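You operate a simulated robot arm through the tools that you are given. There is no shell and no other tool. Be economical: measure what you need, move in short steps, check, and stop when the job is done.

You are at the controls of a simulated robot arm. One attempt, no reset.

JOB
Pin the basket for servicing, then shut and latch the lid.
Fine: the switch is locked off: try START first. Turn the yellow peg to the yellow mark; lock pin down into its bore.

The check looks at the end state, three seconds after you hand in, the way a careful person would. Anything else that was tipped, shoved, dropped, spilled or broken makes it a failure. A push-on lid holds only when it is set on centred and level and pressed home; a screw cap is set on level and turned clockwise until tight.

ROBOT AND FRAMES
A 7-joint arm with a two-finger parallel gripper on a trunk, on a base that drives. Base frame: it is fixed to the floor where the robot stands at the start and does not move with it; the origin is under the middle of the robot, x ahead of it, y to its left, z up. Units: m, rad, N and s.
With the tool pointing down near the work surface it reaches from about 0.46 to 0.92 m from the robot's upright axis, wherever it stands. Its first joint turns from -2.007 to 2.007 rad. Places, roughly: extractor latch [0.4, 0.6, 0.9]; extractor lid [1.2, 0.5, 1.2]; extractor start button [0.9, 0, 1.1]; extractor switch lock [0.6, -0.3, 1.1]; pin bore [0.7, 0.4, 0.7]. Payload 3.91 kg.
The tool frame sits at the grasp point between the pads (the TCP): z along the fingers, y along the line on which they close. The tips reach 0.03 m beyond it. Largest opening 0.11 m; finger width 0.02, thickness 0.01; the body of the gripper, 0.048 by 0.112 m, starts 0.055 m behind the TCP.
Orientation is told as [roll, pitch, yaw] about the base's x, y, z axes, in that order, counted from this pose: with the fingers straight down and closing along the base's y, the tool's x points along the base's -x, its y along +y and its z along -z.

CONTROLS
- The arm moves only by the tool drive_tool. Its arguments are lists of equal length, an entry for each row: "grip": the gripper command, from -1 (shut) to 1 (fully open), values between in proportion; "linear": the shift along the base's x, y, z in mm, a list of three; "rot": the turn, a rotation vector about the base's x, y, z in rad, a list of three. In form: {"grip": [grip, ...], "linear": [[dx, dy, dz], ...], "rot": [[wx, wy, wz], ...]}. A call has 1 to 10 rows; each row shifts and turns the commanded pose from where the row before left it. Rows are played at 5 a second. More than 0.05 m and 0.15 rad between two rows, or a gripper value outside its range, and nothing of the call is played. A pose out of reach is approached as far as the arm can. The call stops where the force on the tool passes 50 N (or 10 N more than at its start, if that is more) or the arm is blocked; 0.2 s more then pass. The fingers move at their own pace (about 0.153 m/s each) and stop on an object; they squeeze with about 39 N. The grip force told is the motor's: it shows also when the fingers shut on nothing. Time passes only in rows, and 0.2 s behind the last, so rows that do not move let the fingers close. The reply holds the time, the measured pose of the TCP, the force on the tool along the base axes, the opening and the grip force, in the units named above and with some noise, with the torque about the TCP (base axes, N m) and any sound that the robot's microphone picked up, and new pictures: "views" is both (left out), scene, wrist or none.
- Cameras (640 x 400 px; columns grow to the right, rows downward): "scene" is now at [0.2786, 0.2308, 1.4836]; the picture's right is [0.22, -0.98, -0.00], its down [-0.22, -0.04, -0.98] and it looks along [0.95, 0.22, -0.22] (base axes); focal length 214 px, centre (320, 200). "wrist" rides on the gripper at [0.072, 0.017, -0.103] in the tool frame; the picture's right is [-0.23, 0.97, 0.00], its down [-0.76, -0.18, -0.62] and it looks along [-0.61, -0.14, 0.78] (tool axes); focal length 222 px, centre (320, 200). There is no depth. A picture from a camera that has moved, and an enlarged one, comes with that camera's place and axes in the base frame and with its lens. The place of the scene camera against the robot may be out by one fixed shift of up to 0.018 m in any direction.
- lift_body(by): slides the trunk up (or, below 0, down) by that many m; the arm and the scene camera ride with it, the base frame stays. It gives what a move gives, with no picture.
- base_move(legs): drives the robot by 1 to 6 legs, each [ahead, left, turn to the left] in m, m and rad, along the robot's own axes; the way and the turn of a leg run together, so that a leg with both is an arc; at most 1.5 m and 3.142 rad a leg. The arm and the cameras ride along, it lands a little off, and it stops where it bumps. It gives what a move gives, and a new picture of the scene camera.
- head_to(pan, tilt): turns the head with the scene camera to pan (to the left, within 1.396 rad either way) and tilt (down, from -0.506 to 1.204), counted from straight ahead of the robot. It gives what a move gives, and a new picture of the scene camera.
- enlarge(camera, box): a new picture of the part [left, top, right, bottom] of that camera's present view, enlarged. It takes no simulated time.
- finish_job(): hands the job in; it is judged then, once.

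Go step by step. Nothing tells you exact positions but the pictures and the camera data: compare them with the known pose of the tool, close in by small moves and look again before you grip or let go. The budget is 120 turns and 260 pictures, counting those below and the enlarged ones. Unless the task says otherwise, let go and move clear before handing in.

The tools are called after ">>>" as a command line: name --argument value ..., lists and objects as JSON in quotes. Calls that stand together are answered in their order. drive_tool: Moves the arm, as the interface text tells. Its arguments: {"type":"object","properties":{"grip":{"type":"array","items":{"type":"number"}},"linear":{"type":"array","items":{"type":"array","items":{"type":"number"}}},"rot":{"type":"array","items":{"type":"array","items":{"type":"number"}}},"views":{"type":"string","enum":["both","scene","wrist","none"]}},"required":["grip","linear","rot"]} The other tools are called the same way: lift_body (by) slides the trunk up or down; base_move (legs) drives the base; head_to (pan, tilt) turns the head that bears the scene camera; enlarge (camera, box) takes an enlarged picture of a part of a camera's view; finish_job () hands the job in.

At the start:

```text
clock: 0.0
ee_pos: [0.3972, 0.2747, 1.5027]
tcp_rot: [0.001, 0.0, -0.001]
force: [0.1, 0.6, 0.4]
ft_torque: [-0.01, -0.02, -0.01]
grip_width: 0.1099
grip_force: 0.0
trunk travel left (down, up): [-0.775, 0.215]
robot x, y, heading: [0.0046, 0.001, 0.002]
head pan, tilt: [0.223, 0.201]
```

scene: 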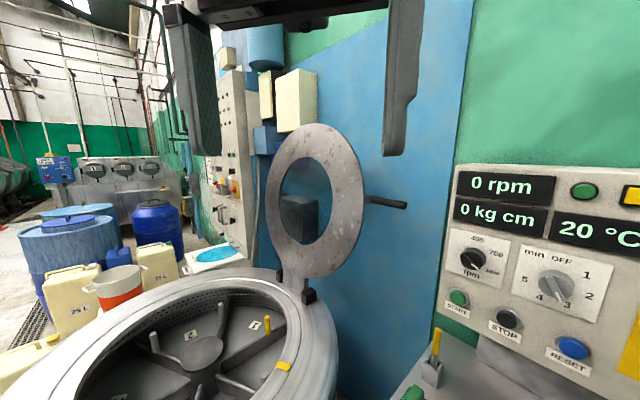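
wrist: 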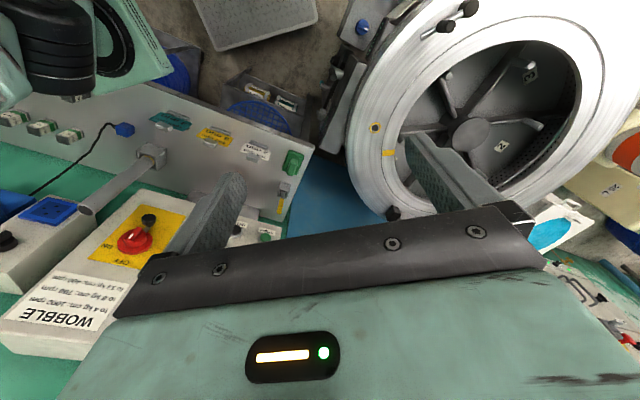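

I see a centrifuge-like extractor with its lid open, a control panel on the right, and a switch box below the arm. I'll look around with the head before moving.

>>> head_to --pan 0.5 --tilt 0.8

>>> head_to --pan -0.4 --tilt 0.6

```text
clock: 1.0
ee_pos: [0.3651, 0.2743, 1.5071]
tcp_rot: [0.002, -0.02, 0.0]
force: [-0.2, 0.0, -0.6]
ft_torque: [-0.02, 0.0, 0.01]
grip_width: 0.1099
grip_force: 0.1
trunk travel left (down, up): [-0.775, 0.215]
robot x, y, heading: [-0.0055, -0.0001, -0.003]
head pan, tilt: [0.499, 0.799]
camera scene: at [0.2578, 0.2492, 1.4306], right [0.48, -0.88, -0.01], down [-0.64, -0.34, -0.68], along [0.6, 0.33, -0.73], focal length 214 px, centre (320, 200)
```

scene: 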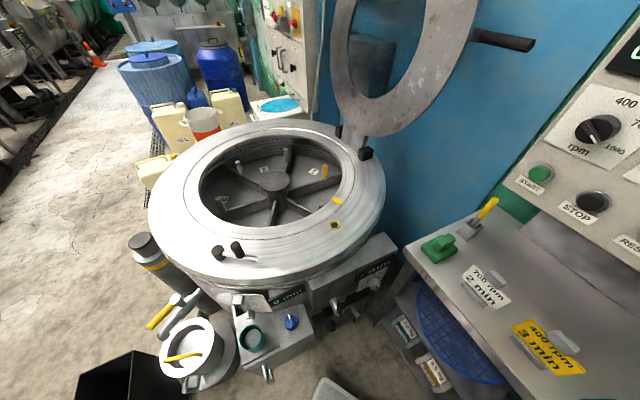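

```text
clock: 2.2
ee_pos: [0.3652, 0.2736, 1.5084]
tcp_rot: [0.003, -0.02, -0.001]
force: [-0.1, 0.0, -0.2]
ft_torque: [0.02, -0.01, -0.03]
grip_width: 0.1099
grip_force: 0.1
trunk travel left (down, up): [-0.775, 0.215]
robot x, y, heading: [0.0001, -0.0007, 0.003]
head pan, tilt: [-0.4, 0.6]
camera scene: at [0.2683, 0.1758, 1.4472], right [-0.39, -0.92, 0.01], down [-0.54, 0.22, -0.81], along [0.75, -0.32, -0.58], focal length 214 px, centre (320, 200)
```

scene: 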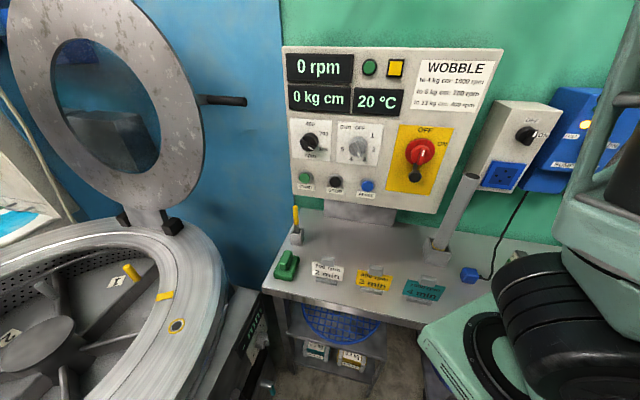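

Yellow peg stands in the basket, there's a yellow mark and a ringed bore on the rim, and a yellow-handled pin on the bench. I'll look closer.

>>> enlarge --camera "scene" --box '[260, 20, 500, 320]'

>>> enlarge --camera "scene" --box '[0, 200, 290, 400]'

>>> head_to --pan 0.8 --tilt 1.0

>>> enlarge --camera "scene" --box '[160, 100, 480, 300]'

```text
1.33 times, centred on (380, 170) of scene
camera zoom: at [0.2683, 0.1758, 1.4472], right [-0.39, -0.92, 0.01], down [-0.54, 0.22, -0.81], along [0.75, -0.32, -0.58], focal length 286 px, centre (240, 240)
```

zoom: 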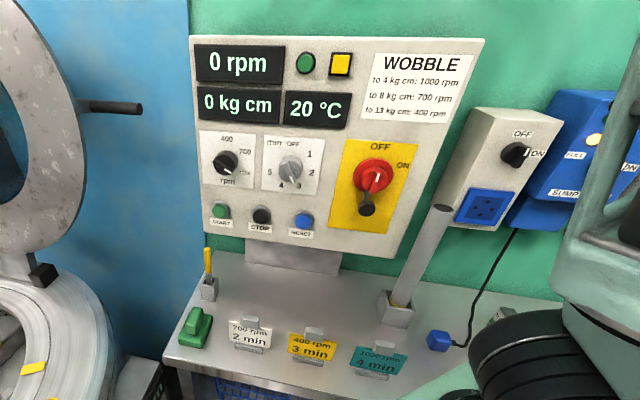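

```text
2.00 times, centred on (145, 300) of scene
camera zoom: at [0.2683, 0.1758, 1.4472], right [-0.39, -0.92, 0.01], down [-0.54, 0.22, -0.81], along [0.75, -0.32, -0.58], focal length 429 px, centre (670, 0)
```

zoom: 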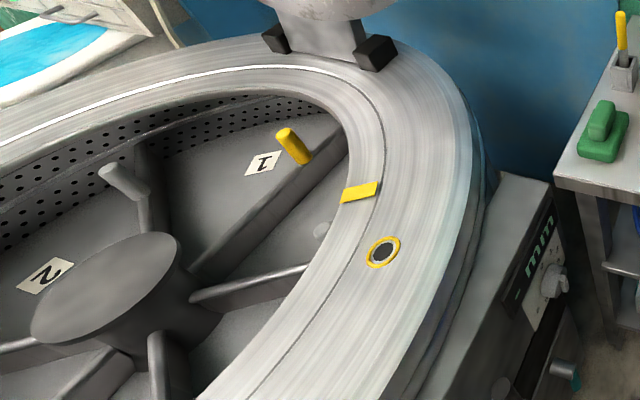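

```text
clock: 3.6
ee_pos: [0.3659, 0.2741, 1.5073]
tcp_rot: [0.002, -0.022, 0.0]
force: [0.3, -0.2, -0.5]
ft_torque: [-0.03, 0.03, -0.01]
grip_width: 0.1101
grip_force: 0.0
trunk travel left (down, up): [-0.775, 0.215]
robot x, y, heading: [-0.0007, 0.0024, 0.0]
head pan, tilt: [0.799, 1.0]
camera scene: at [0.2348, 0.2601, 1.4159], right [0.72, -0.7, -0.02], down [-0.6, -0.6, -0.53], along [0.36, 0.39, -0.85], focal length 214 px, centre (320, 200)
```

scene: 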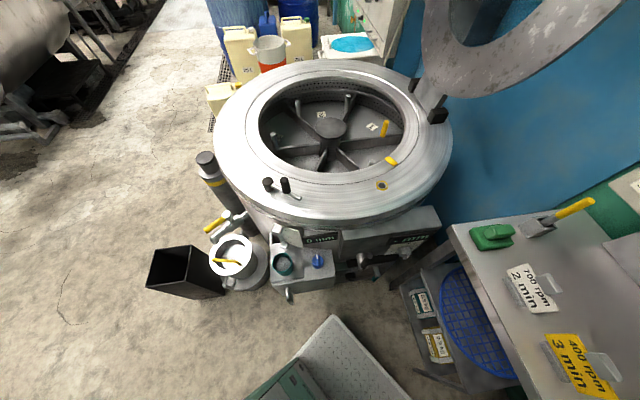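

```text
2.00 times, centred on (320, 200) of scene
camera zoom: at [0.2348, 0.2601, 1.4159], right [0.72, -0.7, -0.02], down [-0.6, -0.6, -0.53], along [0.36, 0.39, -0.85], focal length 429 px, centre (320, 200)
```

zoom: 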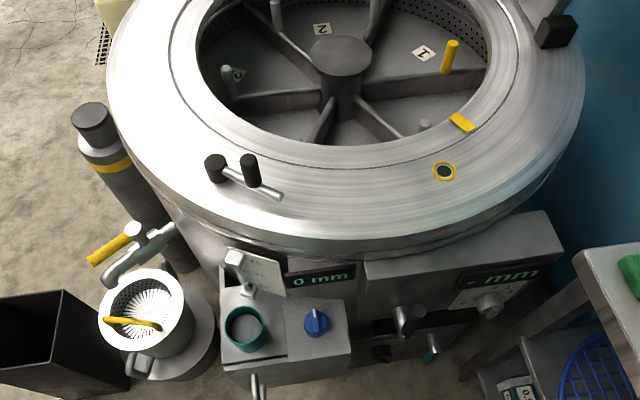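

Next I'll check the main switch and pin holder more closely.

>>> head_to --pan -0.15 --tilt 0.5

>>> enlarge --camera "scene" --box '[400, 80, 520, 200]'

>>> enlarge --camera "scene" --box '[300, 200, 420, 300]'

```text
clock: 4.8
ee_pos: [0.3655, 0.2732, 1.506]
tcp_rot: [0.003, -0.02, -0.001]
force: [-0.1, 0.0, 0.5]
ft_torque: [0.01, 0.02, 0.01]
grip_width: 0.1101
grip_force: 0.0
trunk travel left (down, up): [-0.775, 0.215]
robot x, y, heading: [-0.001, 0.0014, -0.001]
head pan, tilt: [-0.15, 0.499]
camera scene: at [0.2771, 0.1967, 1.456], right [-0.15, -0.99, 0.0], down [-0.49, 0.07, -0.87], along [0.86, -0.13, -0.5], focal length 214 px, centre (320, 200)
```

scene: 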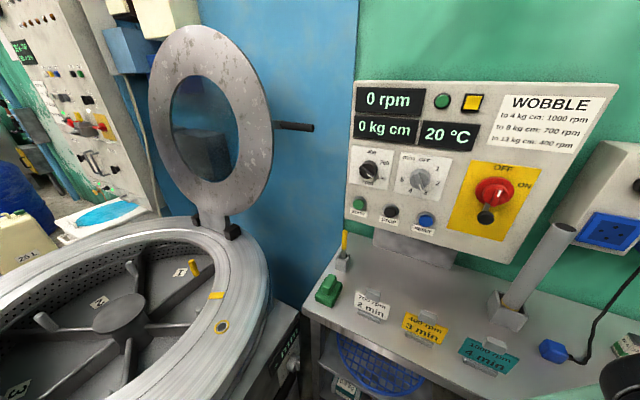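

```text
3.33 times, centred on (460, 140) of scene
camera zoom: at [0.2771, 0.1967, 1.456], right [-0.15, -0.99, 0.0], down [-0.49, 0.07, -0.87], along [0.86, -0.13, -0.5], focal length 715 px, centre (-147, 400)
```

zoom: 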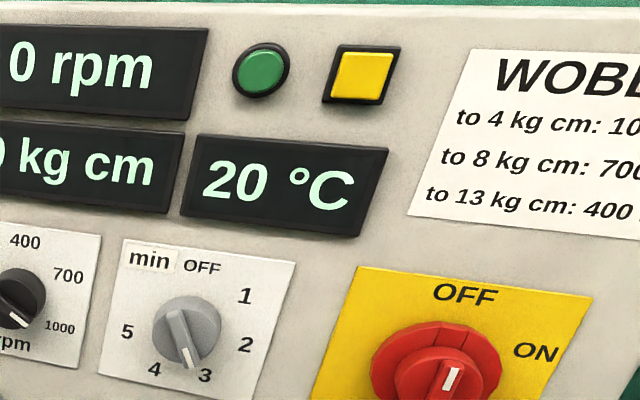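

```text
4.00 times, centred on (360, 250) of scene
camera zoom: at [0.2771, 0.1967, 1.456], right [-0.15, -0.99, 0.0], down [-0.49, 0.07, -0.87], along [0.86, -0.13, -0.5], focal length 858 px, centre (160, 0)
```

zoom: 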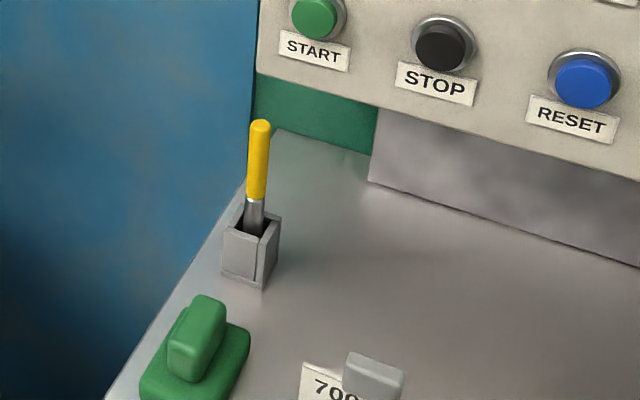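

>>> enlarge --camera "scene" --box '[450, 155, 550, 245]'

>>> enlarge --camera "scene" --box '[110, 180, 310, 400]'

```text
4.44 times, centred on (500, 200) of scene
camera zoom: at [0.2771, 0.1967, 1.456], right [-0.15, -0.99, 0.0], down [-0.49, 0.07, -0.87], along [0.86, -0.13, -0.5], focal length 953 px, centre (-480, 200)
```

zoom: 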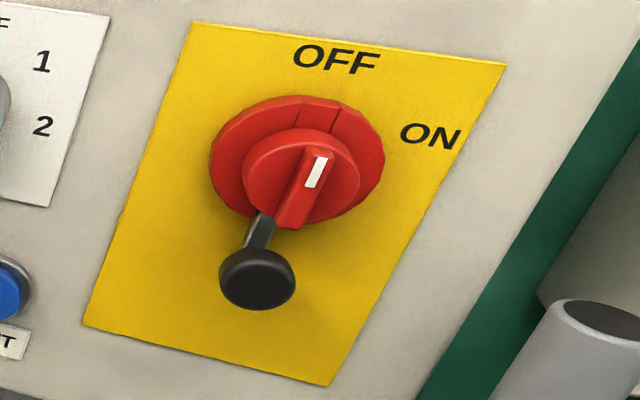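

```text
1.82 times, centred on (210, 290) of scene
camera zoom: at [0.2771, 0.1967, 1.456], right [-0.15, -0.99, 0.0], down [-0.49, 0.07, -0.87], along [0.86, -0.13, -0.5], focal length 390 px, centre (520, 36)
```

zoom: 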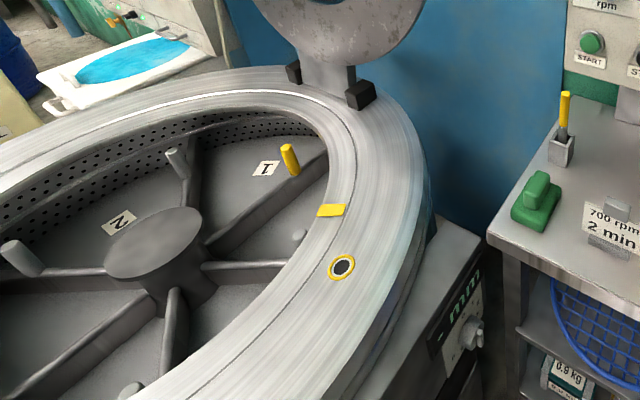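

The switch points at OFF with its lock in place; START is the green button at about [0.87, -0.03, 1.09]. I'll shut the fingers, turn the tool horizontal (pointing +x), and move toward START.

>>> drive_tool --grip '[-1, -1, -1, -1, -1, -1, -1, -1, -1, -1]' --linear '[[10, -20, -20], [10, -30, -30], [10, -30, -30], [10, -30, -30], [10, -30, -30], [10, -30, -30], [10, -30, -30], [10, -30, -30], [10, -30, -30], [10, -30, -30]]' --rot '[[0, -0.15, 0], [0, -0.15, 0], [0, -0.15, 0], [0, -0.15, 0], [0, -0.15, 0], [0, -0.15, 0], [0, -0.15, 0], [0, -0.15, 0], [0, -0.15, 0], [0, -0.15, 0]]'

```text
clock: 5.7
ee_pos: [0.3882, 0.1903, 1.4408]
tcp_rot: [0.064, -0.52, -0.099]
force: [159.3, 11.9, 94.8]
ft_torque: [1.47, 21.58, -4.87]
grip_width: 0.0
grip_force: 37.1
trunk travel left (down, up): [-0.775, 0.215]
robot x, y, heading: [0.0008, -0.0009, 0.004]
head pan, tilt: [-0.15, 0.499]
stopped in row 4: the force on the tool passed its limit at 117 N (the readings are from after the stop); the commanded pose is now the measured one
camera scene: at [0.2758, 0.1977, 1.4513], right [-0.15, -0.99, 0.0], down [-0.54, 0.08, -0.84], along [0.83, -0.13, -0.54], focal length 214 px, centre (320, 200)
camera wrist: at [0.2741, 0.2104, 1.4954], right [0.26, 0.95, 0.17], down [0.34, -0.25, 0.91], along [0.9, -0.18, -0.39], focal length 222 px, centre (320, 200)
```

scene: 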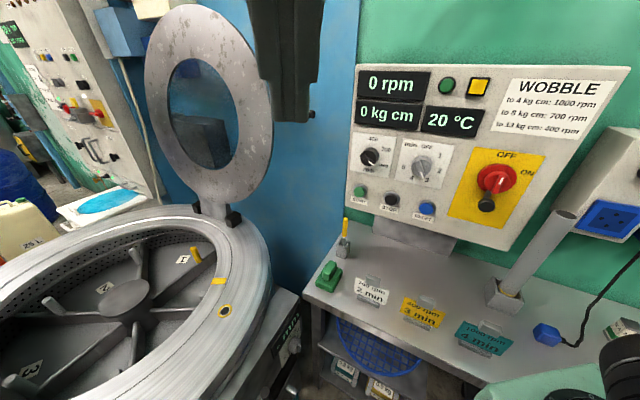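
wrist: 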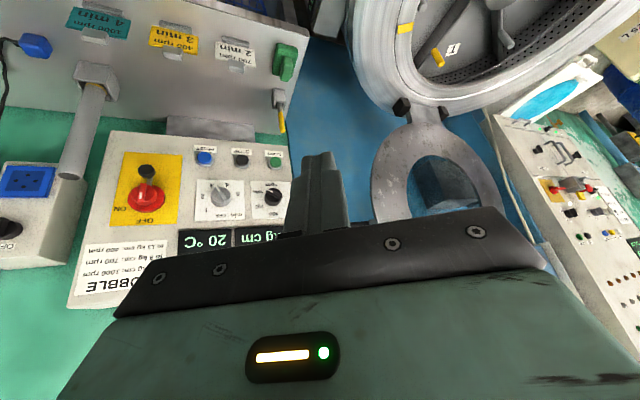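

The gripper bumped the robot's own head. I'll back away forward and left, without turning.

>>> drive_tool --grip '[-1, -1, -1, -1]' --linear '[[15, 15, 0], [40, 20, 0], [40, 10, 0], [40, 0, 0]]' --rot '[[0, 0, 0], [0, 0, 0], [0, 0, 0], [0, 0, 0]]'

```text
clock: 6.7
ee_pos: [0.5022, 0.2393, 1.4347]
tcp_rot: [0.035, -0.506, -0.032]
force: [0.2, 0.4, -0.3]
ft_torque: [0.01, 0.0, 0.0]
grip_width: 0.0
grip_force: 37.7
trunk travel left (down, up): [-0.775, 0.215]
robot x, y, heading: [0.0029, -0.0004, 0.002]
head pan, tilt: [-0.15, 0.499]
camera scene: at [0.2768, 0.1966, 1.4561], right [-0.15, -0.99, 0.0], down [-0.49, 0.07, -0.87], along [0.86, -0.13, -0.5], focal length 214 px, centre (320, 200)
camera wrist: at [0.3878, 0.2547, 1.4899], right [0.21, 0.97, 0.14], down [0.36, -0.21, 0.91], along [0.91, -0.14, -0.39], focal length 222 px, centre (320, 200)
```

scene: 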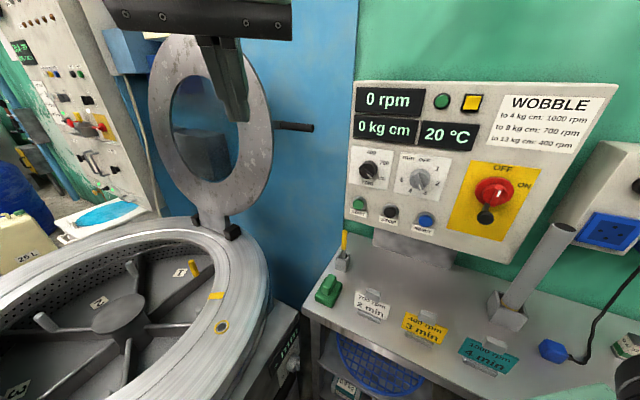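
wrist: 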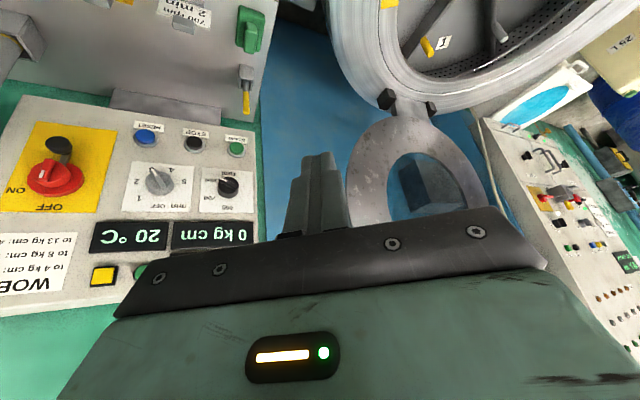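

START triangulates to about [0.80, 0.00, 1.13]. I'll continue turning the tool horizontal while staying well clear of the head.

>>> drive_tool --grip '[-1, -1, -1, -1, -1, -1, -1, -1]' --linear '[[25, -20, -40], [25, -25, -40], [20, -30, -40], [20, -30, -40], [20, -30, -40], [20, -30, -40], [10, -30, -30], [0, -25, -30]]' --rot '[[0, -0.13, 0], [0, -0.13, 0], [0, -0.13, 0], [0, -0.13, 0], [0, -0.13, 0], [0, -0.13, 0], [0, -0.13, 0], [0, -0.13, 0]]'

```text
refused: row 1 steps farther than a row can; nothing moved
```

>>> drive_tool --grip '[-1, -1, -1, -1, -1, -1, -1, -1]' --linear '[[25, -20, -30], [25, -25, -30], [20, -30, -30], [20, -30, -30], [20, -30, -30], [20, -30, -30], [10, -30, -30], [0, -25, -30]]' --rot '[[0, -0.13, 0], [0, -0.13, 0], [0, -0.13, 0], [0, -0.13, 0], [0, -0.13, 0], [0, -0.13, 0], [0, -0.13, 0], [0, -0.13, 0]]'

```text
clock: 8.5
ee_pos: [0.6711, 0.0371, 1.2042]
tcp_rot: [1.467, -1.531, -1.446]
force: [-0.7, -0.6, -0.2]
ft_torque: [-0.02, 0.06, 0.02]
grip_width: 0.0001
grip_force: 37.7
out of reach, approached as far as the arm can: row 7, 8
trunk travel left (down, up): [-0.775, 0.215]
robot x, y, heading: [0.002, -0.0012, -0.004]
head pan, tilt: [-0.15, 0.499]
camera scene: at [0.2765, 0.1965, 1.4563], right [-0.15, -0.99, 0.0], down [-0.49, 0.07, -0.87], along [0.86, -0.13, -0.5], focal length 214 px, centre (320, 200)
camera wrist: at [0.5667, 0.0536, 1.1312], right [-0.02, 0.96, 0.27], down [-0.62, -0.22, 0.76], along [0.79, -0.15, 0.6], focal length 222 px, centre (320, 200)
```

scene: 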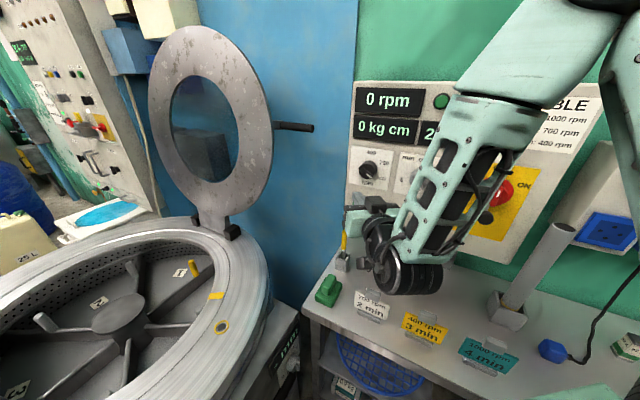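
wrist: 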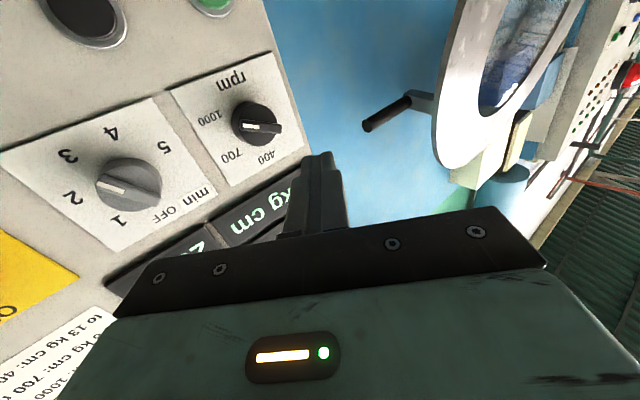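

The tool is horizontal and near the panel. I'll lower the trunk so the arm keeps a comfortable posture.

>>> lift_body --by -0.1

>>> drive_tool --grip '[-1]' --linear '[[-20, 0, 0]]' --rot '[[0, 0, 0]]'

```text
clock: 9.8
ee_pos: [0.6699, 0.0371, 1.1019]
tcp_rot: [1.291, -1.534, -1.271]
force: [0.8, -0.4, 0.6]
ft_torque: [-0.01, -0.03, 0.05]
grip_width: 0.0001
grip_force: 37.8
trunk travel left (down, up): [-0.675, 0.315]
robot x, y, heading: [-0.0001, -0.001, -0.001]
head pan, tilt: [-0.15, 0.499]
```

```text
clock: 10.2
ee_pos: [0.6632, 0.0472, 1.102]
tcp_rot: [1.265, -1.532, -1.244]
force: [0.2, -0.1, 0.7]
ft_torque: [-0.04, 0.03, 0.0]
grip_width: 0.0
grip_force: 38.1
out of reach, approached as far as the arm can: row 1
trunk travel left (down, up): [-0.675, 0.315]
robot x, y, heading: [-0.0006, 0.0004, 0.0]
head pan, tilt: [-0.15, 0.499]
camera scene: at [0.2748, 0.1964, 1.3561], right [-0.15, -0.99, 0.0], down [-0.49, 0.07, -0.87], along [0.86, -0.13, -0.5], focal length 214 px, centre (320, 200)
camera wrist: at [0.558, 0.0626, 1.031], right [-0.02, 0.97, 0.26], down [-0.61, -0.22, 0.76], along [0.79, -0.15, 0.59], focal length 222 px, centre (320, 200)
```

scene: 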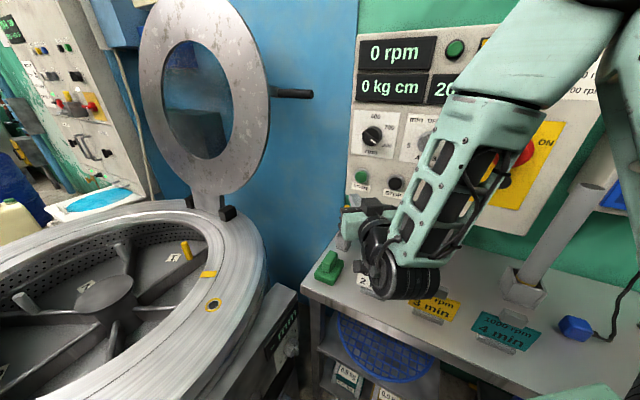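
wrist: 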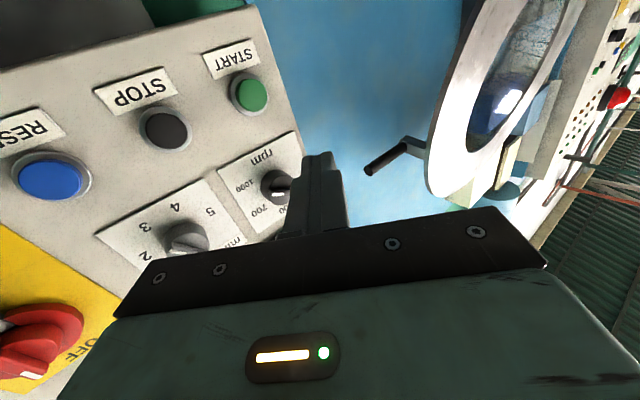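

START refines to about [0.88, -0.044, 1.075]. I'll line up on it first.

>>> drive_tool --grip '[-1, -1, -1, -1]' --linear '[[20, -45, 0], [40, -45, -10], [40, 0, -10], [30, 0, -7]]' --rot '[[0, 0, 0], [0, 0, 0], [0, 0, 0], [0, 0, 0]]'

```text
refused: row 2 steps farther than a row can; nothing moved
```

>>> drive_tool --grip '[-1, -1, -1, -1, -1]' --linear '[[20, -40, 0], [20, -40, -10], [30, -11, -10], [40, 0, -7], [25, 0, 0]]' --rot '[[0, 0, 0], [0, 0, 0], [0, 0, 0], [0, 0, 0], [0, 0, 0]]'

```text
clock: 11.4
ee_pos: [0.7851, -0.0093, 1.0755]
tcp_rot: [0.778, -1.534, -0.765]
force: [-0.7, 0.0, 0.3]
ft_torque: [-0.01, 0.02, 0.01]
grip_width: 0.0
grip_force: 37.6
out of reach, approached as far as the arm can: row 3, 4, 5
trunk travel left (down, up): [-0.675, 0.315]
robot x, y, heading: [0.0007, -0.0012, 0.004]
head pan, tilt: [-0.15, 0.499]
camera scene: at [0.2747, 0.1963, 1.3562], right [-0.15, -0.99, 0.0], down [-0.49, 0.07, -0.87], along [0.86, -0.13, -0.5], focal length 214 px, centre (320, 200)
camera wrist: at [0.6789, 0.0054, 1.0052], right [-0.01, 0.97, 0.25], down [-0.6, -0.21, 0.77], along [0.8, -0.15, 0.58], focal length 222 px, centre (320, 200)
```

scene: 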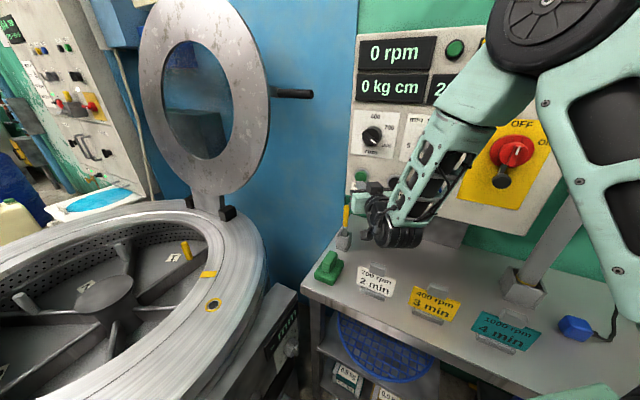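
wrist: 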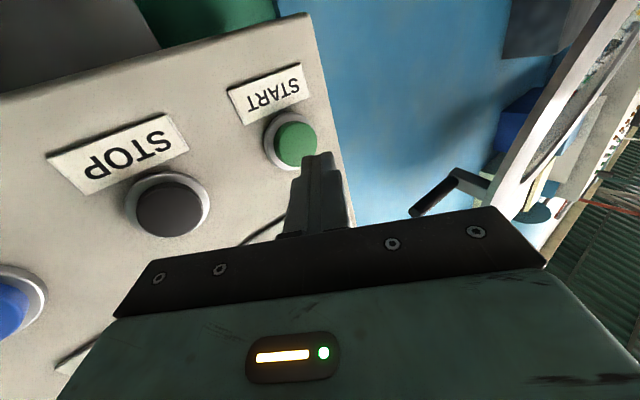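

START is just 3 cm to the right of the finger line; the arm is at a joint limit in that direction, so I'll shift the base right slightly.

>>> base_move --legs '[[0, -0.033, 0]]'

>>> drive_tool --grip '[-1]' --linear '[[20, 0, 3]]' --rot '[[0, 0, 0]]'

```text
clock: 12.3
ee_pos: [0.7844, -0.0469, 1.0754]
tcp_rot: [0.814, -1.534, -0.797]
force: [0.2, -0.4, 0.6]
ft_torque: [-0.04, 0.02, 0.0]
grip_width: 0.0002
grip_force: 37.7
trunk travel left (down, up): [-0.675, 0.315]
robot x, y, heading: [0.0003, -0.0339, 0.002]
head pan, tilt: [-0.15, 0.499]
camera scene: at [0.2734, 0.1616, 1.3561], right [-0.15, -0.99, 0.0], down [-0.49, 0.07, -0.87], along [0.86, -0.13, -0.5], focal length 214 px, centre (320, 200)
```

scene: 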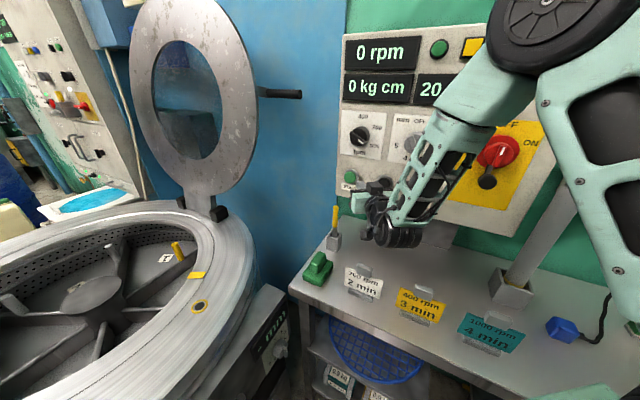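

```text
clock: 12.7
ee_pos: [0.7805, -0.0459, 1.0912]
tcp_rot: [1.446, -1.544, -1.433]
force: [-1.1, 0.4, -0.3]
ft_torque: [0.0, 0.02, -0.04]
grip_width: 0.0
grip_force: 37.9
trunk travel left (down, up): [-0.675, 0.315]
robot x, y, heading: [0.0001, -0.0338, 0.003]
head pan, tilt: [-0.15, 0.499]
camera scene: at [0.2728, 0.1617, 1.3561], right [-0.15, -0.99, 0.0], down [-0.49, 0.07, -0.87], along [0.86, -0.13, -0.5], focal length 214 px, centre (320, 200)
camera wrist: at [0.6754, -0.03, 1.0183], right [-0.01, 0.97, 0.25], down [-0.62, -0.21, 0.76], along [0.79, -0.15, 0.6], focal length 222 px, centre (320, 200)
```

scene: 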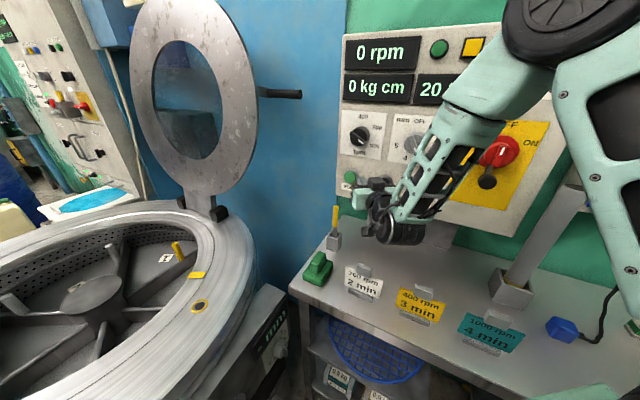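
wrist: 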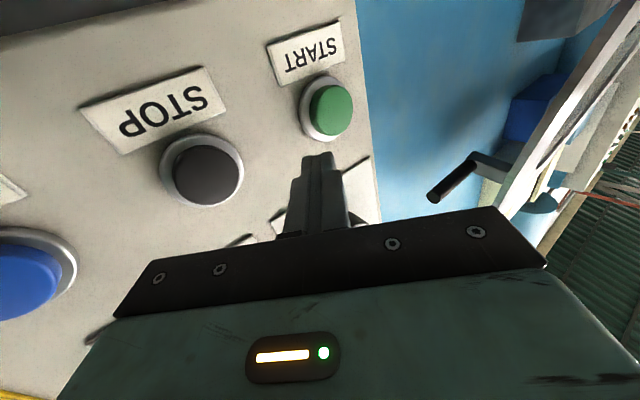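

START lies at about y -0.036, z 1.077; I'll trim and then advance in small steps until contact.

>>> drive_tool --grip '[-1, -1, -1]' --linear '[[0, 9, -14], [20, 0, 0], [20, 0, 0]]' --rot '[[0, 0, 0], [0, 0, 0], [0, 0, 0]]'

```text
clock: 13.5
ee_pos: [0.8206, -0.0387, 1.0762]
tcp_rot: [1.359, -1.545, -1.35]
force: [-9.8, -2.0, 0.1]
ft_torque: [0.02, 0.01, -0.17]
grip_width: 0.0
grip_force: 37.6
trunk travel left (down, up): [-0.675, 0.315]
robot x, y, heading: [-0.0057, -0.0328, -0.003]
head pan, tilt: [-0.15, 0.499]
heard: click
camera scene: at [0.2727, 0.1615, 1.3562], right [-0.15, -0.99, 0.0], down [-0.49, 0.07, -0.87], along [0.86, -0.13, -0.5], focal length 214 px, centre (320, 200)
camera wrist: at [0.7155, -0.0217, 1.0035], right [-0.01, 0.97, 0.25], down [-0.62, -0.2, 0.76], along [0.79, -0.15, 0.6], focal length 222 px, centre (320, 200)
```

scene: 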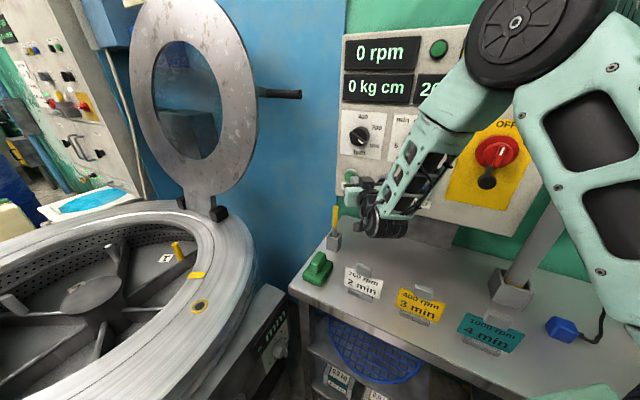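
wrist: 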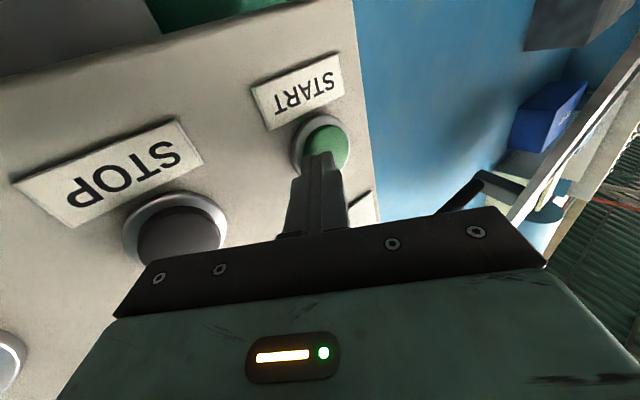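

A click was heard and the display stays at 0 rpm. I back off and check the display.

>>> drive_tool --grip '[-1, -1, -1, -1]' --linear '[[-30, 0, 0], [-40, 0, 0], [-40, 0, 20], [-30, 0, 30]]' --rot '[[0, 0, 0], [0, 0, 0], [0, 0, 0], [0, 0, 0]]' --views "scene"

>>> enlarge --camera "scene" --box '[300, 20, 560, 240]'

```text
clock: 14.5
ee_pos: [0.6876, -0.0365, 1.1345]
tcp_rot: [1.964, -1.533, -1.952]
force: [0.5, -0.1, -0.3]
ft_torque: [0.05, -0.04, -0.01]
grip_width: 0.0
grip_force: 37.8
trunk travel left (down, up): [-0.675, 0.315]
robot x, y, heading: [0.0002, -0.034, -0.001]
head pan, tilt: [-0.15, 0.499]
camera scene: at [0.2738, 0.1616, 1.3559], right [-0.15, -0.99, 0.0], down [-0.49, 0.07, -0.87], along [0.86, -0.13, -0.5], focal length 214 px, centre (320, 200)
```

scene: 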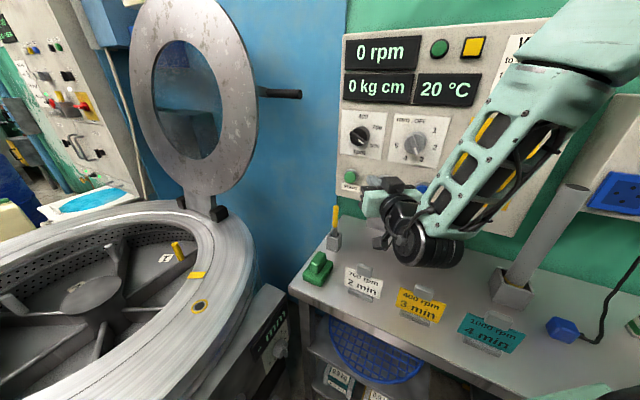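

```text
1.82 times, centred on (430, 130) of scene
camera zoom: at [0.2738, 0.1616, 1.3559], right [-0.15, -0.99, 0.0], down [-0.49, 0.07, -0.87], along [0.86, -0.13, -0.5], focal length 390 px, centre (120, 327)
```

zoom: 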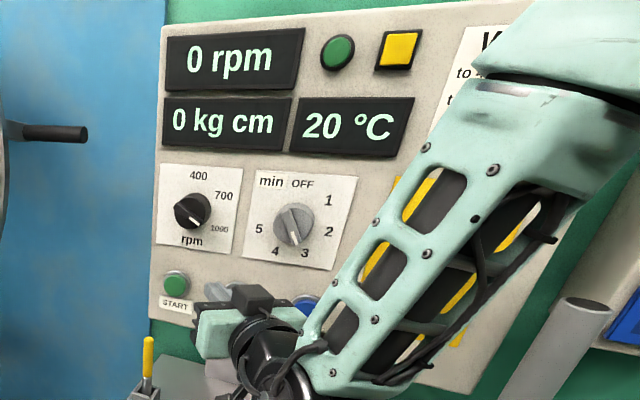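

START does nothing: confirmed dead. Now I'll bring the tool back to pointing down, moving left toward the basket.

>>> drive_tool --grip '[-1, -1, -1, -1, -1, -1, -1, -1, -1, -1]' --linear '[[-10, 20, 20], [-10, 20, 20], [0, 30, 20], [0, 30, 20], [0, 30, 10], [0, 30, 0], [0, 30, 0], [0, 30, 0], [0, 30, 0], [0, 30, 0]]' --rot '[[0, 0.15, 0], [0, 0.15, 0], [0, 0.15, 0], [0, 0.15, 0], [0, 0.15, 0], [0, 0.15, 0], [0, 0.15, 0], [0, 0.15, 0], [0, 0.15, 0], [0, 0.15, 0]]'

```text
clock: 16.7
ee_pos: [0.6631, 0.2428, 1.2182]
tcp_rot: [0.014, -0.067, -0.026]
force: [0.4, -0.6, 1.0]
ft_torque: [0.08, -0.04, -0.02]
grip_width: 0.0
grip_force: 37.6
trunk travel left (down, up): [-0.675, 0.315]
robot x, y, heading: [-0.0033, -0.0368, -0.008]
head pan, tilt: [-0.15, 0.499]
camera scene: at [0.2732, 0.1611, 1.3562], right [-0.15, -0.99, 0.0], down [-0.49, 0.07, -0.87], along [0.86, -0.13, -0.5], focal length 214 px, centre (320, 200)
camera wrist: at [0.5824, 0.2588, 1.3163], right [0.25, 0.97, 0.03], down [0.71, -0.21, 0.67], along [0.65, -0.15, -0.74], focal length 222 px, centre (320, 200)
```

scene: 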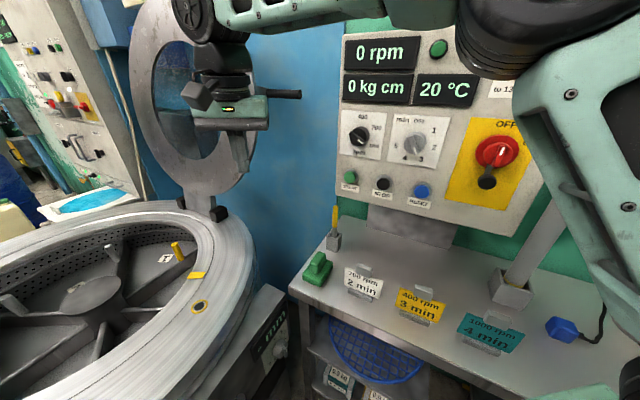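
wrist: 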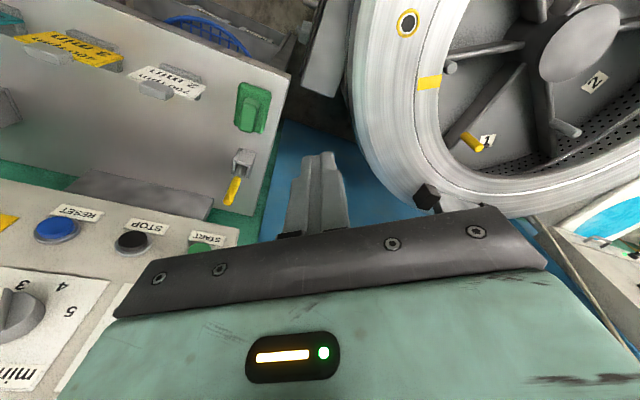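

Estimates: lock pin top [.805,.036,1.018]; bore [.65,.405,.85]; mark [.755,.45,.85]; yellow peg top [.97,.605,.82]; hub [.754,.71,.845]. Let me look at the whole bowl with the arm out of the way.

>>> head_to --pan 0.65 --tilt 0.75

>>> enlarge --camera "scene" --box '[120, 100, 440, 300]'

```text
clock: 17.8
ee_pos: [0.6627, 0.2429, 1.2178]
tcp_rot: [0.014, -0.068, -0.027]
force: [0.6, -0.2, -0.5]
ft_torque: [0.01, -0.01, -0.02]
grip_width: 0.0
grip_force: 38.1
trunk travel left (down, up): [-0.675, 0.315]
robot x, y, heading: [-0.0011, -0.0347, -0.002]
head pan, tilt: [0.649, 0.75]
camera scene: at [0.249, 0.2253, 1.3347], right [0.6, -0.8, -0.01], down [-0.56, -0.41, -0.72], along [0.57, 0.44, -0.7], focal length 214 px, centre (320, 200)
```

scene: 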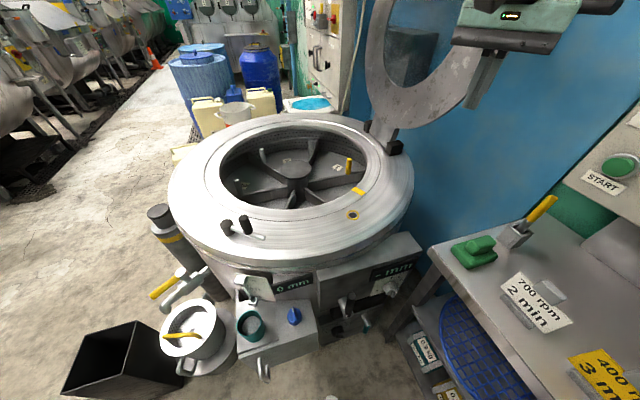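

```text
2.00 times, centred on (280, 200) of scene
camera zoom: at [0.249, 0.2253, 1.3347], right [0.6, -0.8, -0.01], down [-0.56, -0.41, -0.72], along [0.57, 0.44, -0.7], focal length 429 px, centre (400, 200)
```

zoom: 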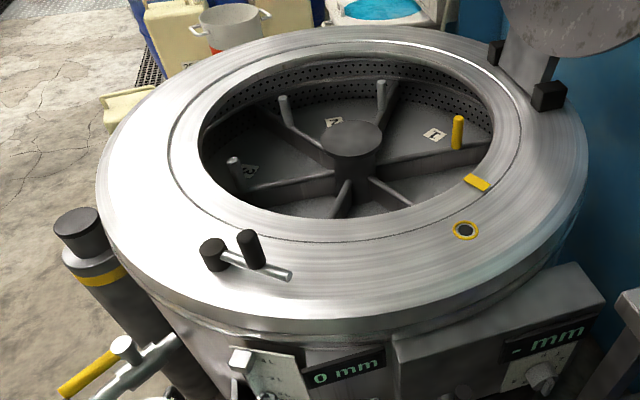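

The basket has six posts 60° apart; a grey post sits near the mark and can be pushed clockwise to bring the yellow one there. I'll check the floor clearance on the left before moving the base.

>>> head_to --pan 0.7 --tilt 1.2

```text
clock: 18.7
ee_pos: [0.6623, 0.2425, 1.218]
tcp_rot: [0.015, -0.067, -0.026]
force: [0.2, 0.5, 0.2]
ft_torque: [0.01, -0.03, 0.01]
grip_width: 0.0
grip_force: 37.6
trunk travel left (down, up): [-0.675, 0.315]
robot x, y, heading: [0.0035, -0.0359, 0.005]
head pan, tilt: [0.7, 1.201]
camera scene: at [0.2251, 0.2113, 1.3035], right [0.64, -0.77, -0.01], down [-0.72, -0.6, -0.35], along [0.26, 0.23, -0.94], focal length 214 px, centre (320, 200)
```

scene: 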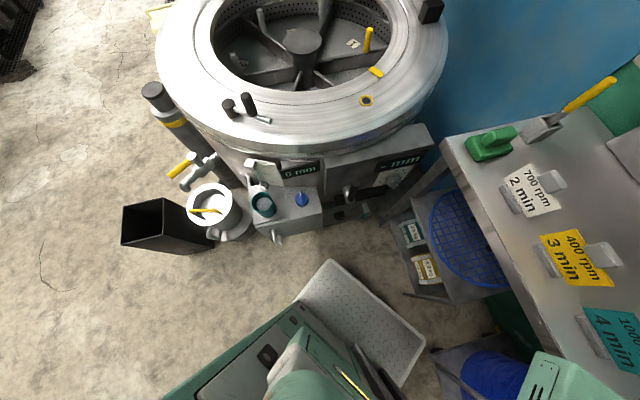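

There's about 0.2 m clearance to the valve box on the left; I'll drive 0.12 m left, which brings the post in reach.

>>> base_move --legs '[[0, 0.12, 0]]'

>>> drive_tool --grip '[-1, -1, -1]' --linear '[[30, 25, -20], [30, 35, -20], [30, 20, -20]]' --rot '[[0, 0, 0], [0, 0, 0], [0, 0, 0]]'

```text
clock: 19.9
ee_pos: [0.6611, 0.3624, 1.2174]
tcp_rot: [0.016, -0.068, -0.025]
force: [-0.7, 0.9, 0.2]
ft_torque: [0.01, 0.03, 0.0]
grip_width: 0.0
grip_force: 37.3
trunk travel left (down, up): [-0.675, 0.315]
robot x, y, heading: [-0.0007, 0.0822, 0.001]
head pan, tilt: [0.7, 1.201]
camera scene: at [0.1956, 0.3292, 1.3022], right [0.64, -0.76, 0.0], down [-0.71, -0.6, -0.36], along [0.28, 0.23, -0.93], focal length 214 px, centre (320, 200)
```

scene: 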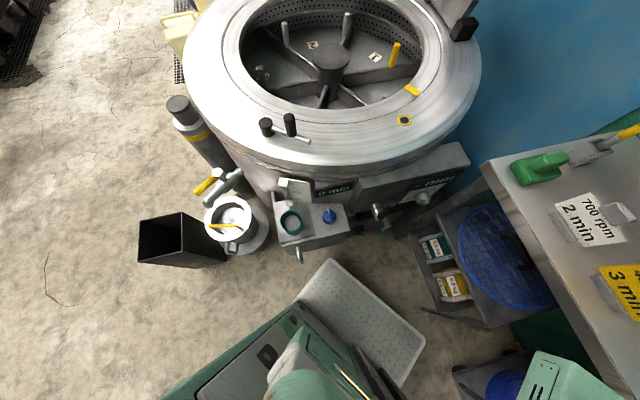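

```text
refused: row 2 steps farther than a row can; nothing moved
```

Now over the opening beside the grey post near the mark, high first.

>>> drive_tool --grip '[-1, -1, -1, -1, -1]' --linear '[[20, 30, -30], [20, 30, -30], [20, 30, -30], [20, 30, -30], [15, 15, -30]]' --rot '[[0, 0.035, 0], [0, 0.035, 0], [0, 0, 0], [0, 0, 0], [0, 0, 0]]'

>>> head_to --pan 0.65 --tilt 0.75

```text
clock: 21.1
ee_pos: [0.7286, 0.4529, 1.0604]
tcp_rot: [0.016, 0.002, -0.024]
force: [0.4, -0.5, 0.2]
ft_torque: [0.01, 0.02, 0.02]
grip_width: 0.0002
grip_force: 38.0
out of reach, approached as far as the arm can: row 3, 4, 5
trunk travel left (down, up): [-0.675, 0.315]
robot x, y, heading: [-0.0019, 0.087, 0.006]
head pan, tilt: [0.7, 1.201]
camera scene: at [0.1953, 0.3293, 1.3023], right [0.65, -0.76, 0.0], down [-0.71, -0.6, -0.36], along [0.28, 0.23, -0.93], focal length 214 px, centre (320, 200)
camera wrist: at [0.655, 0.4691, 1.1627], right [0.25, 0.97, 0.01], down [0.76, -0.21, 0.62], along [0.6, -0.15, -0.78], focal length 222 px, centre (320, 200)
```

scene: 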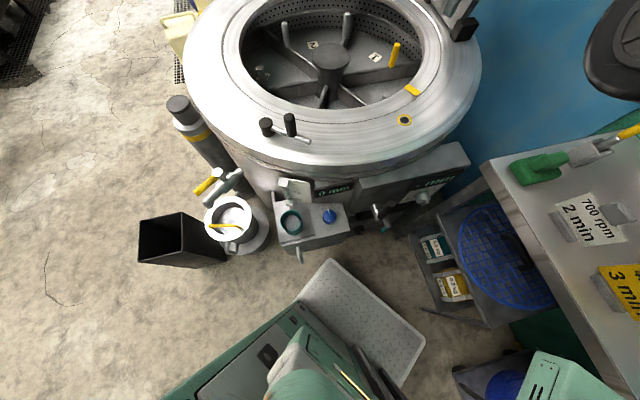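
wrist: 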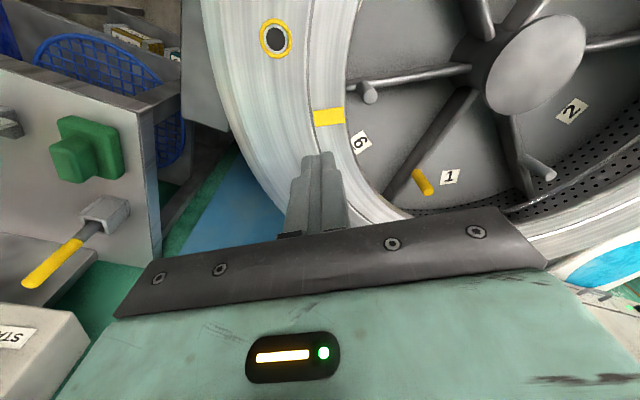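

```text
clock: 22.0
ee_pos: [0.7282, 0.4533, 1.06]
tcp_rot: [0.013, 0.001, -0.026]
force: [0.2, 0.9, 0.3]
ft_torque: [0.02, 0.01, 0.0]
grip_width: 0.0
grip_force: 37.3
trunk travel left (down, up): [-0.675, 0.315]
robot x, y, heading: [-0.0016, 0.0838, 0.005]
head pan, tilt: [0.649, 0.75]
camera scene: at [0.2188, 0.3434, 1.3339], right [0.61, -0.8, 0.0], down [-0.54, -0.41, -0.73], along [0.58, 0.44, -0.68], focal length 214 px, centre (320, 200)
```

scene: 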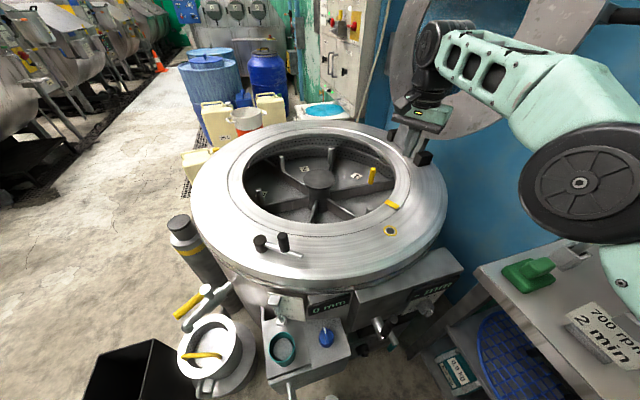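

The arm's reach is limited at this height relative to the shoulder. I'll lower the trunk a bit and then try moving on.

>>> lift_body --by -0.12

>>> drive_tool --grip '[-1, -1, -1]' --linear '[[0, 0, 25], [20, 20, 25], [20, 20, 0]]' --rot '[[0, 0, 0], [0, 0, 0], [0, 0, 0]]'

```text
clock: 23.5
ee_pos: [0.7283, 0.454, 0.9402]
tcp_rot: [0.014, 0.002, -0.025]
force: [0.4, 0.3, 1.0]
ft_torque: [0.02, 0.02, 0.01]
grip_width: 0.0002
grip_force: 38.0
trunk travel left (down, up): [-0.555, 0.435]
robot x, y, heading: [-0.0025, 0.0829, 0.001]
head pan, tilt: [0.649, 0.75]
```

```text
clock: 24.3
ee_pos: [0.7285, 0.4402, 0.9739]
tcp_rot: [0.014, 0.001, -0.026]
force: [0.4, -0.3, 0.0]
ft_torque: [-0.02, -0.02, 0.0]
grip_width: 0.0001
grip_force: 38.2
out of reach, approached as far as the arm can: row 1, 2, 3
trunk travel left (down, up): [-0.555, 0.435]
robot x, y, heading: [0.0004, 0.0865, -0.002]
head pan, tilt: [0.649, 0.75]
camera scene: at [0.2186, 0.3434, 1.2139], right [0.61, -0.8, 0.0], down [-0.54, -0.41, -0.73], along [0.58, 0.44, -0.68], focal length 214 px, centre (320, 200)
camera wrist: at [0.6552, 0.4567, 1.0768], right [0.25, 0.97, 0.01], down [0.76, -0.21, 0.62], along [0.6, -0.15, -0.79], focal length 222 px, centre (320, 200)
```

scene: 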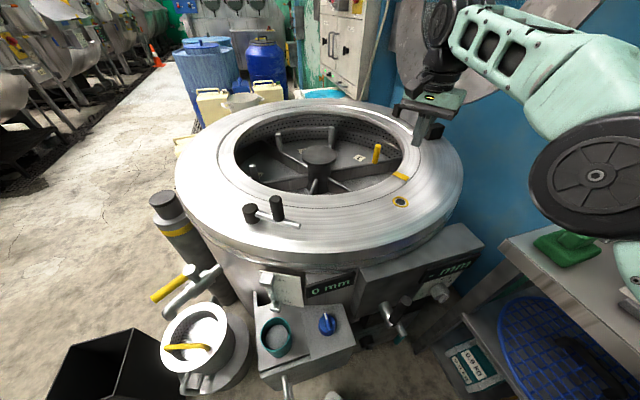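
wrist: 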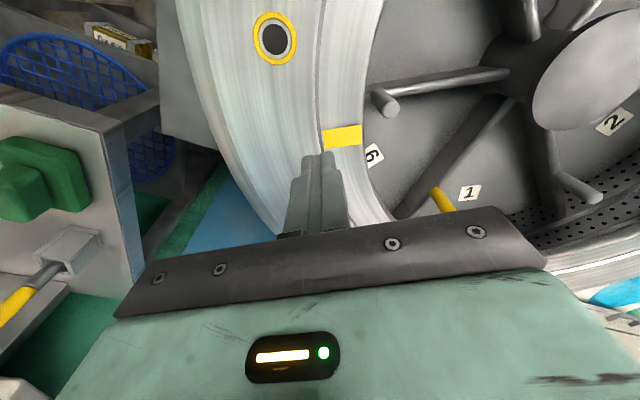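

Raising made it worse, so the shoulder should be higher relative to the tool. I'll raise the trunk back and lower the tool instead.

>>> lift_body --by 0.12

>>> drive_tool --grip '[-1, -1, -1, -1, -1]' --linear '[[0, 0, -45], [0, 0, -45], [20, 20, -30], [20, 20, -20], [10, 20, 0]]' --rot '[[0, 0, 0], [0, 0, 0], [0, 0, 0], [0, 0, 0], [0, 0, 0]]'

```text
clock: 25.8
ee_pos: [0.7277, 0.439, 1.0938]
tcp_rot: [0.015, 0.003, -0.025]
force: [-0.3, -0.3, -0.4]
ft_torque: [0.02, 0.0, 0.02]
grip_width: 0.0001
grip_force: 37.6
trunk travel left (down, up): [-0.675, 0.315]
robot x, y, heading: [-0.0035, 0.0854, 0.008]
head pan, tilt: [0.649, 0.75]
```

```text
clock: 27.0
ee_pos: [0.7432, 0.4612, 0.958]
tcp_rot: [0.013, 0.001, -0.027]
force: [-0.6, 0.4, 0.3]
ft_torque: [-0.01, 0.0, -0.04]
grip_width: 0.0001
grip_force: 38.1
out of reach, approached as far as the arm can: row 3, 4, 5
trunk travel left (down, up): [-0.675, 0.315]
robot x, y, heading: [-0.0003, 0.0834, -0.005]
head pan, tilt: [0.649, 0.75]
camera scene: at [0.2188, 0.3434, 1.3339], right [0.61, -0.8, 0.0], down [-0.54, -0.41, -0.73], along [0.58, 0.44, -0.68], focal length 214 px, centre (320, 200)
camera wrist: at [0.6707, 0.4772, 1.0607], right [0.25, 0.97, 0.01], down [0.76, -0.21, 0.62], along [0.6, -0.15, -0.79], focal length 222 px, centre (320, 200)
```

scene: 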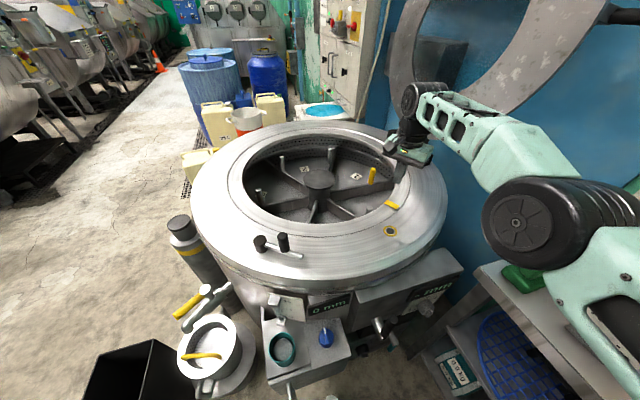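
wrist: 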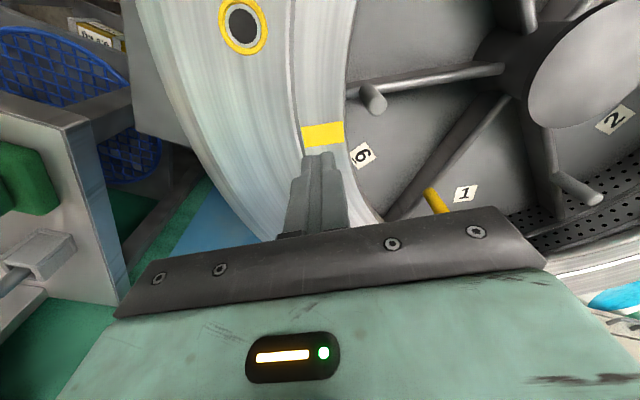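

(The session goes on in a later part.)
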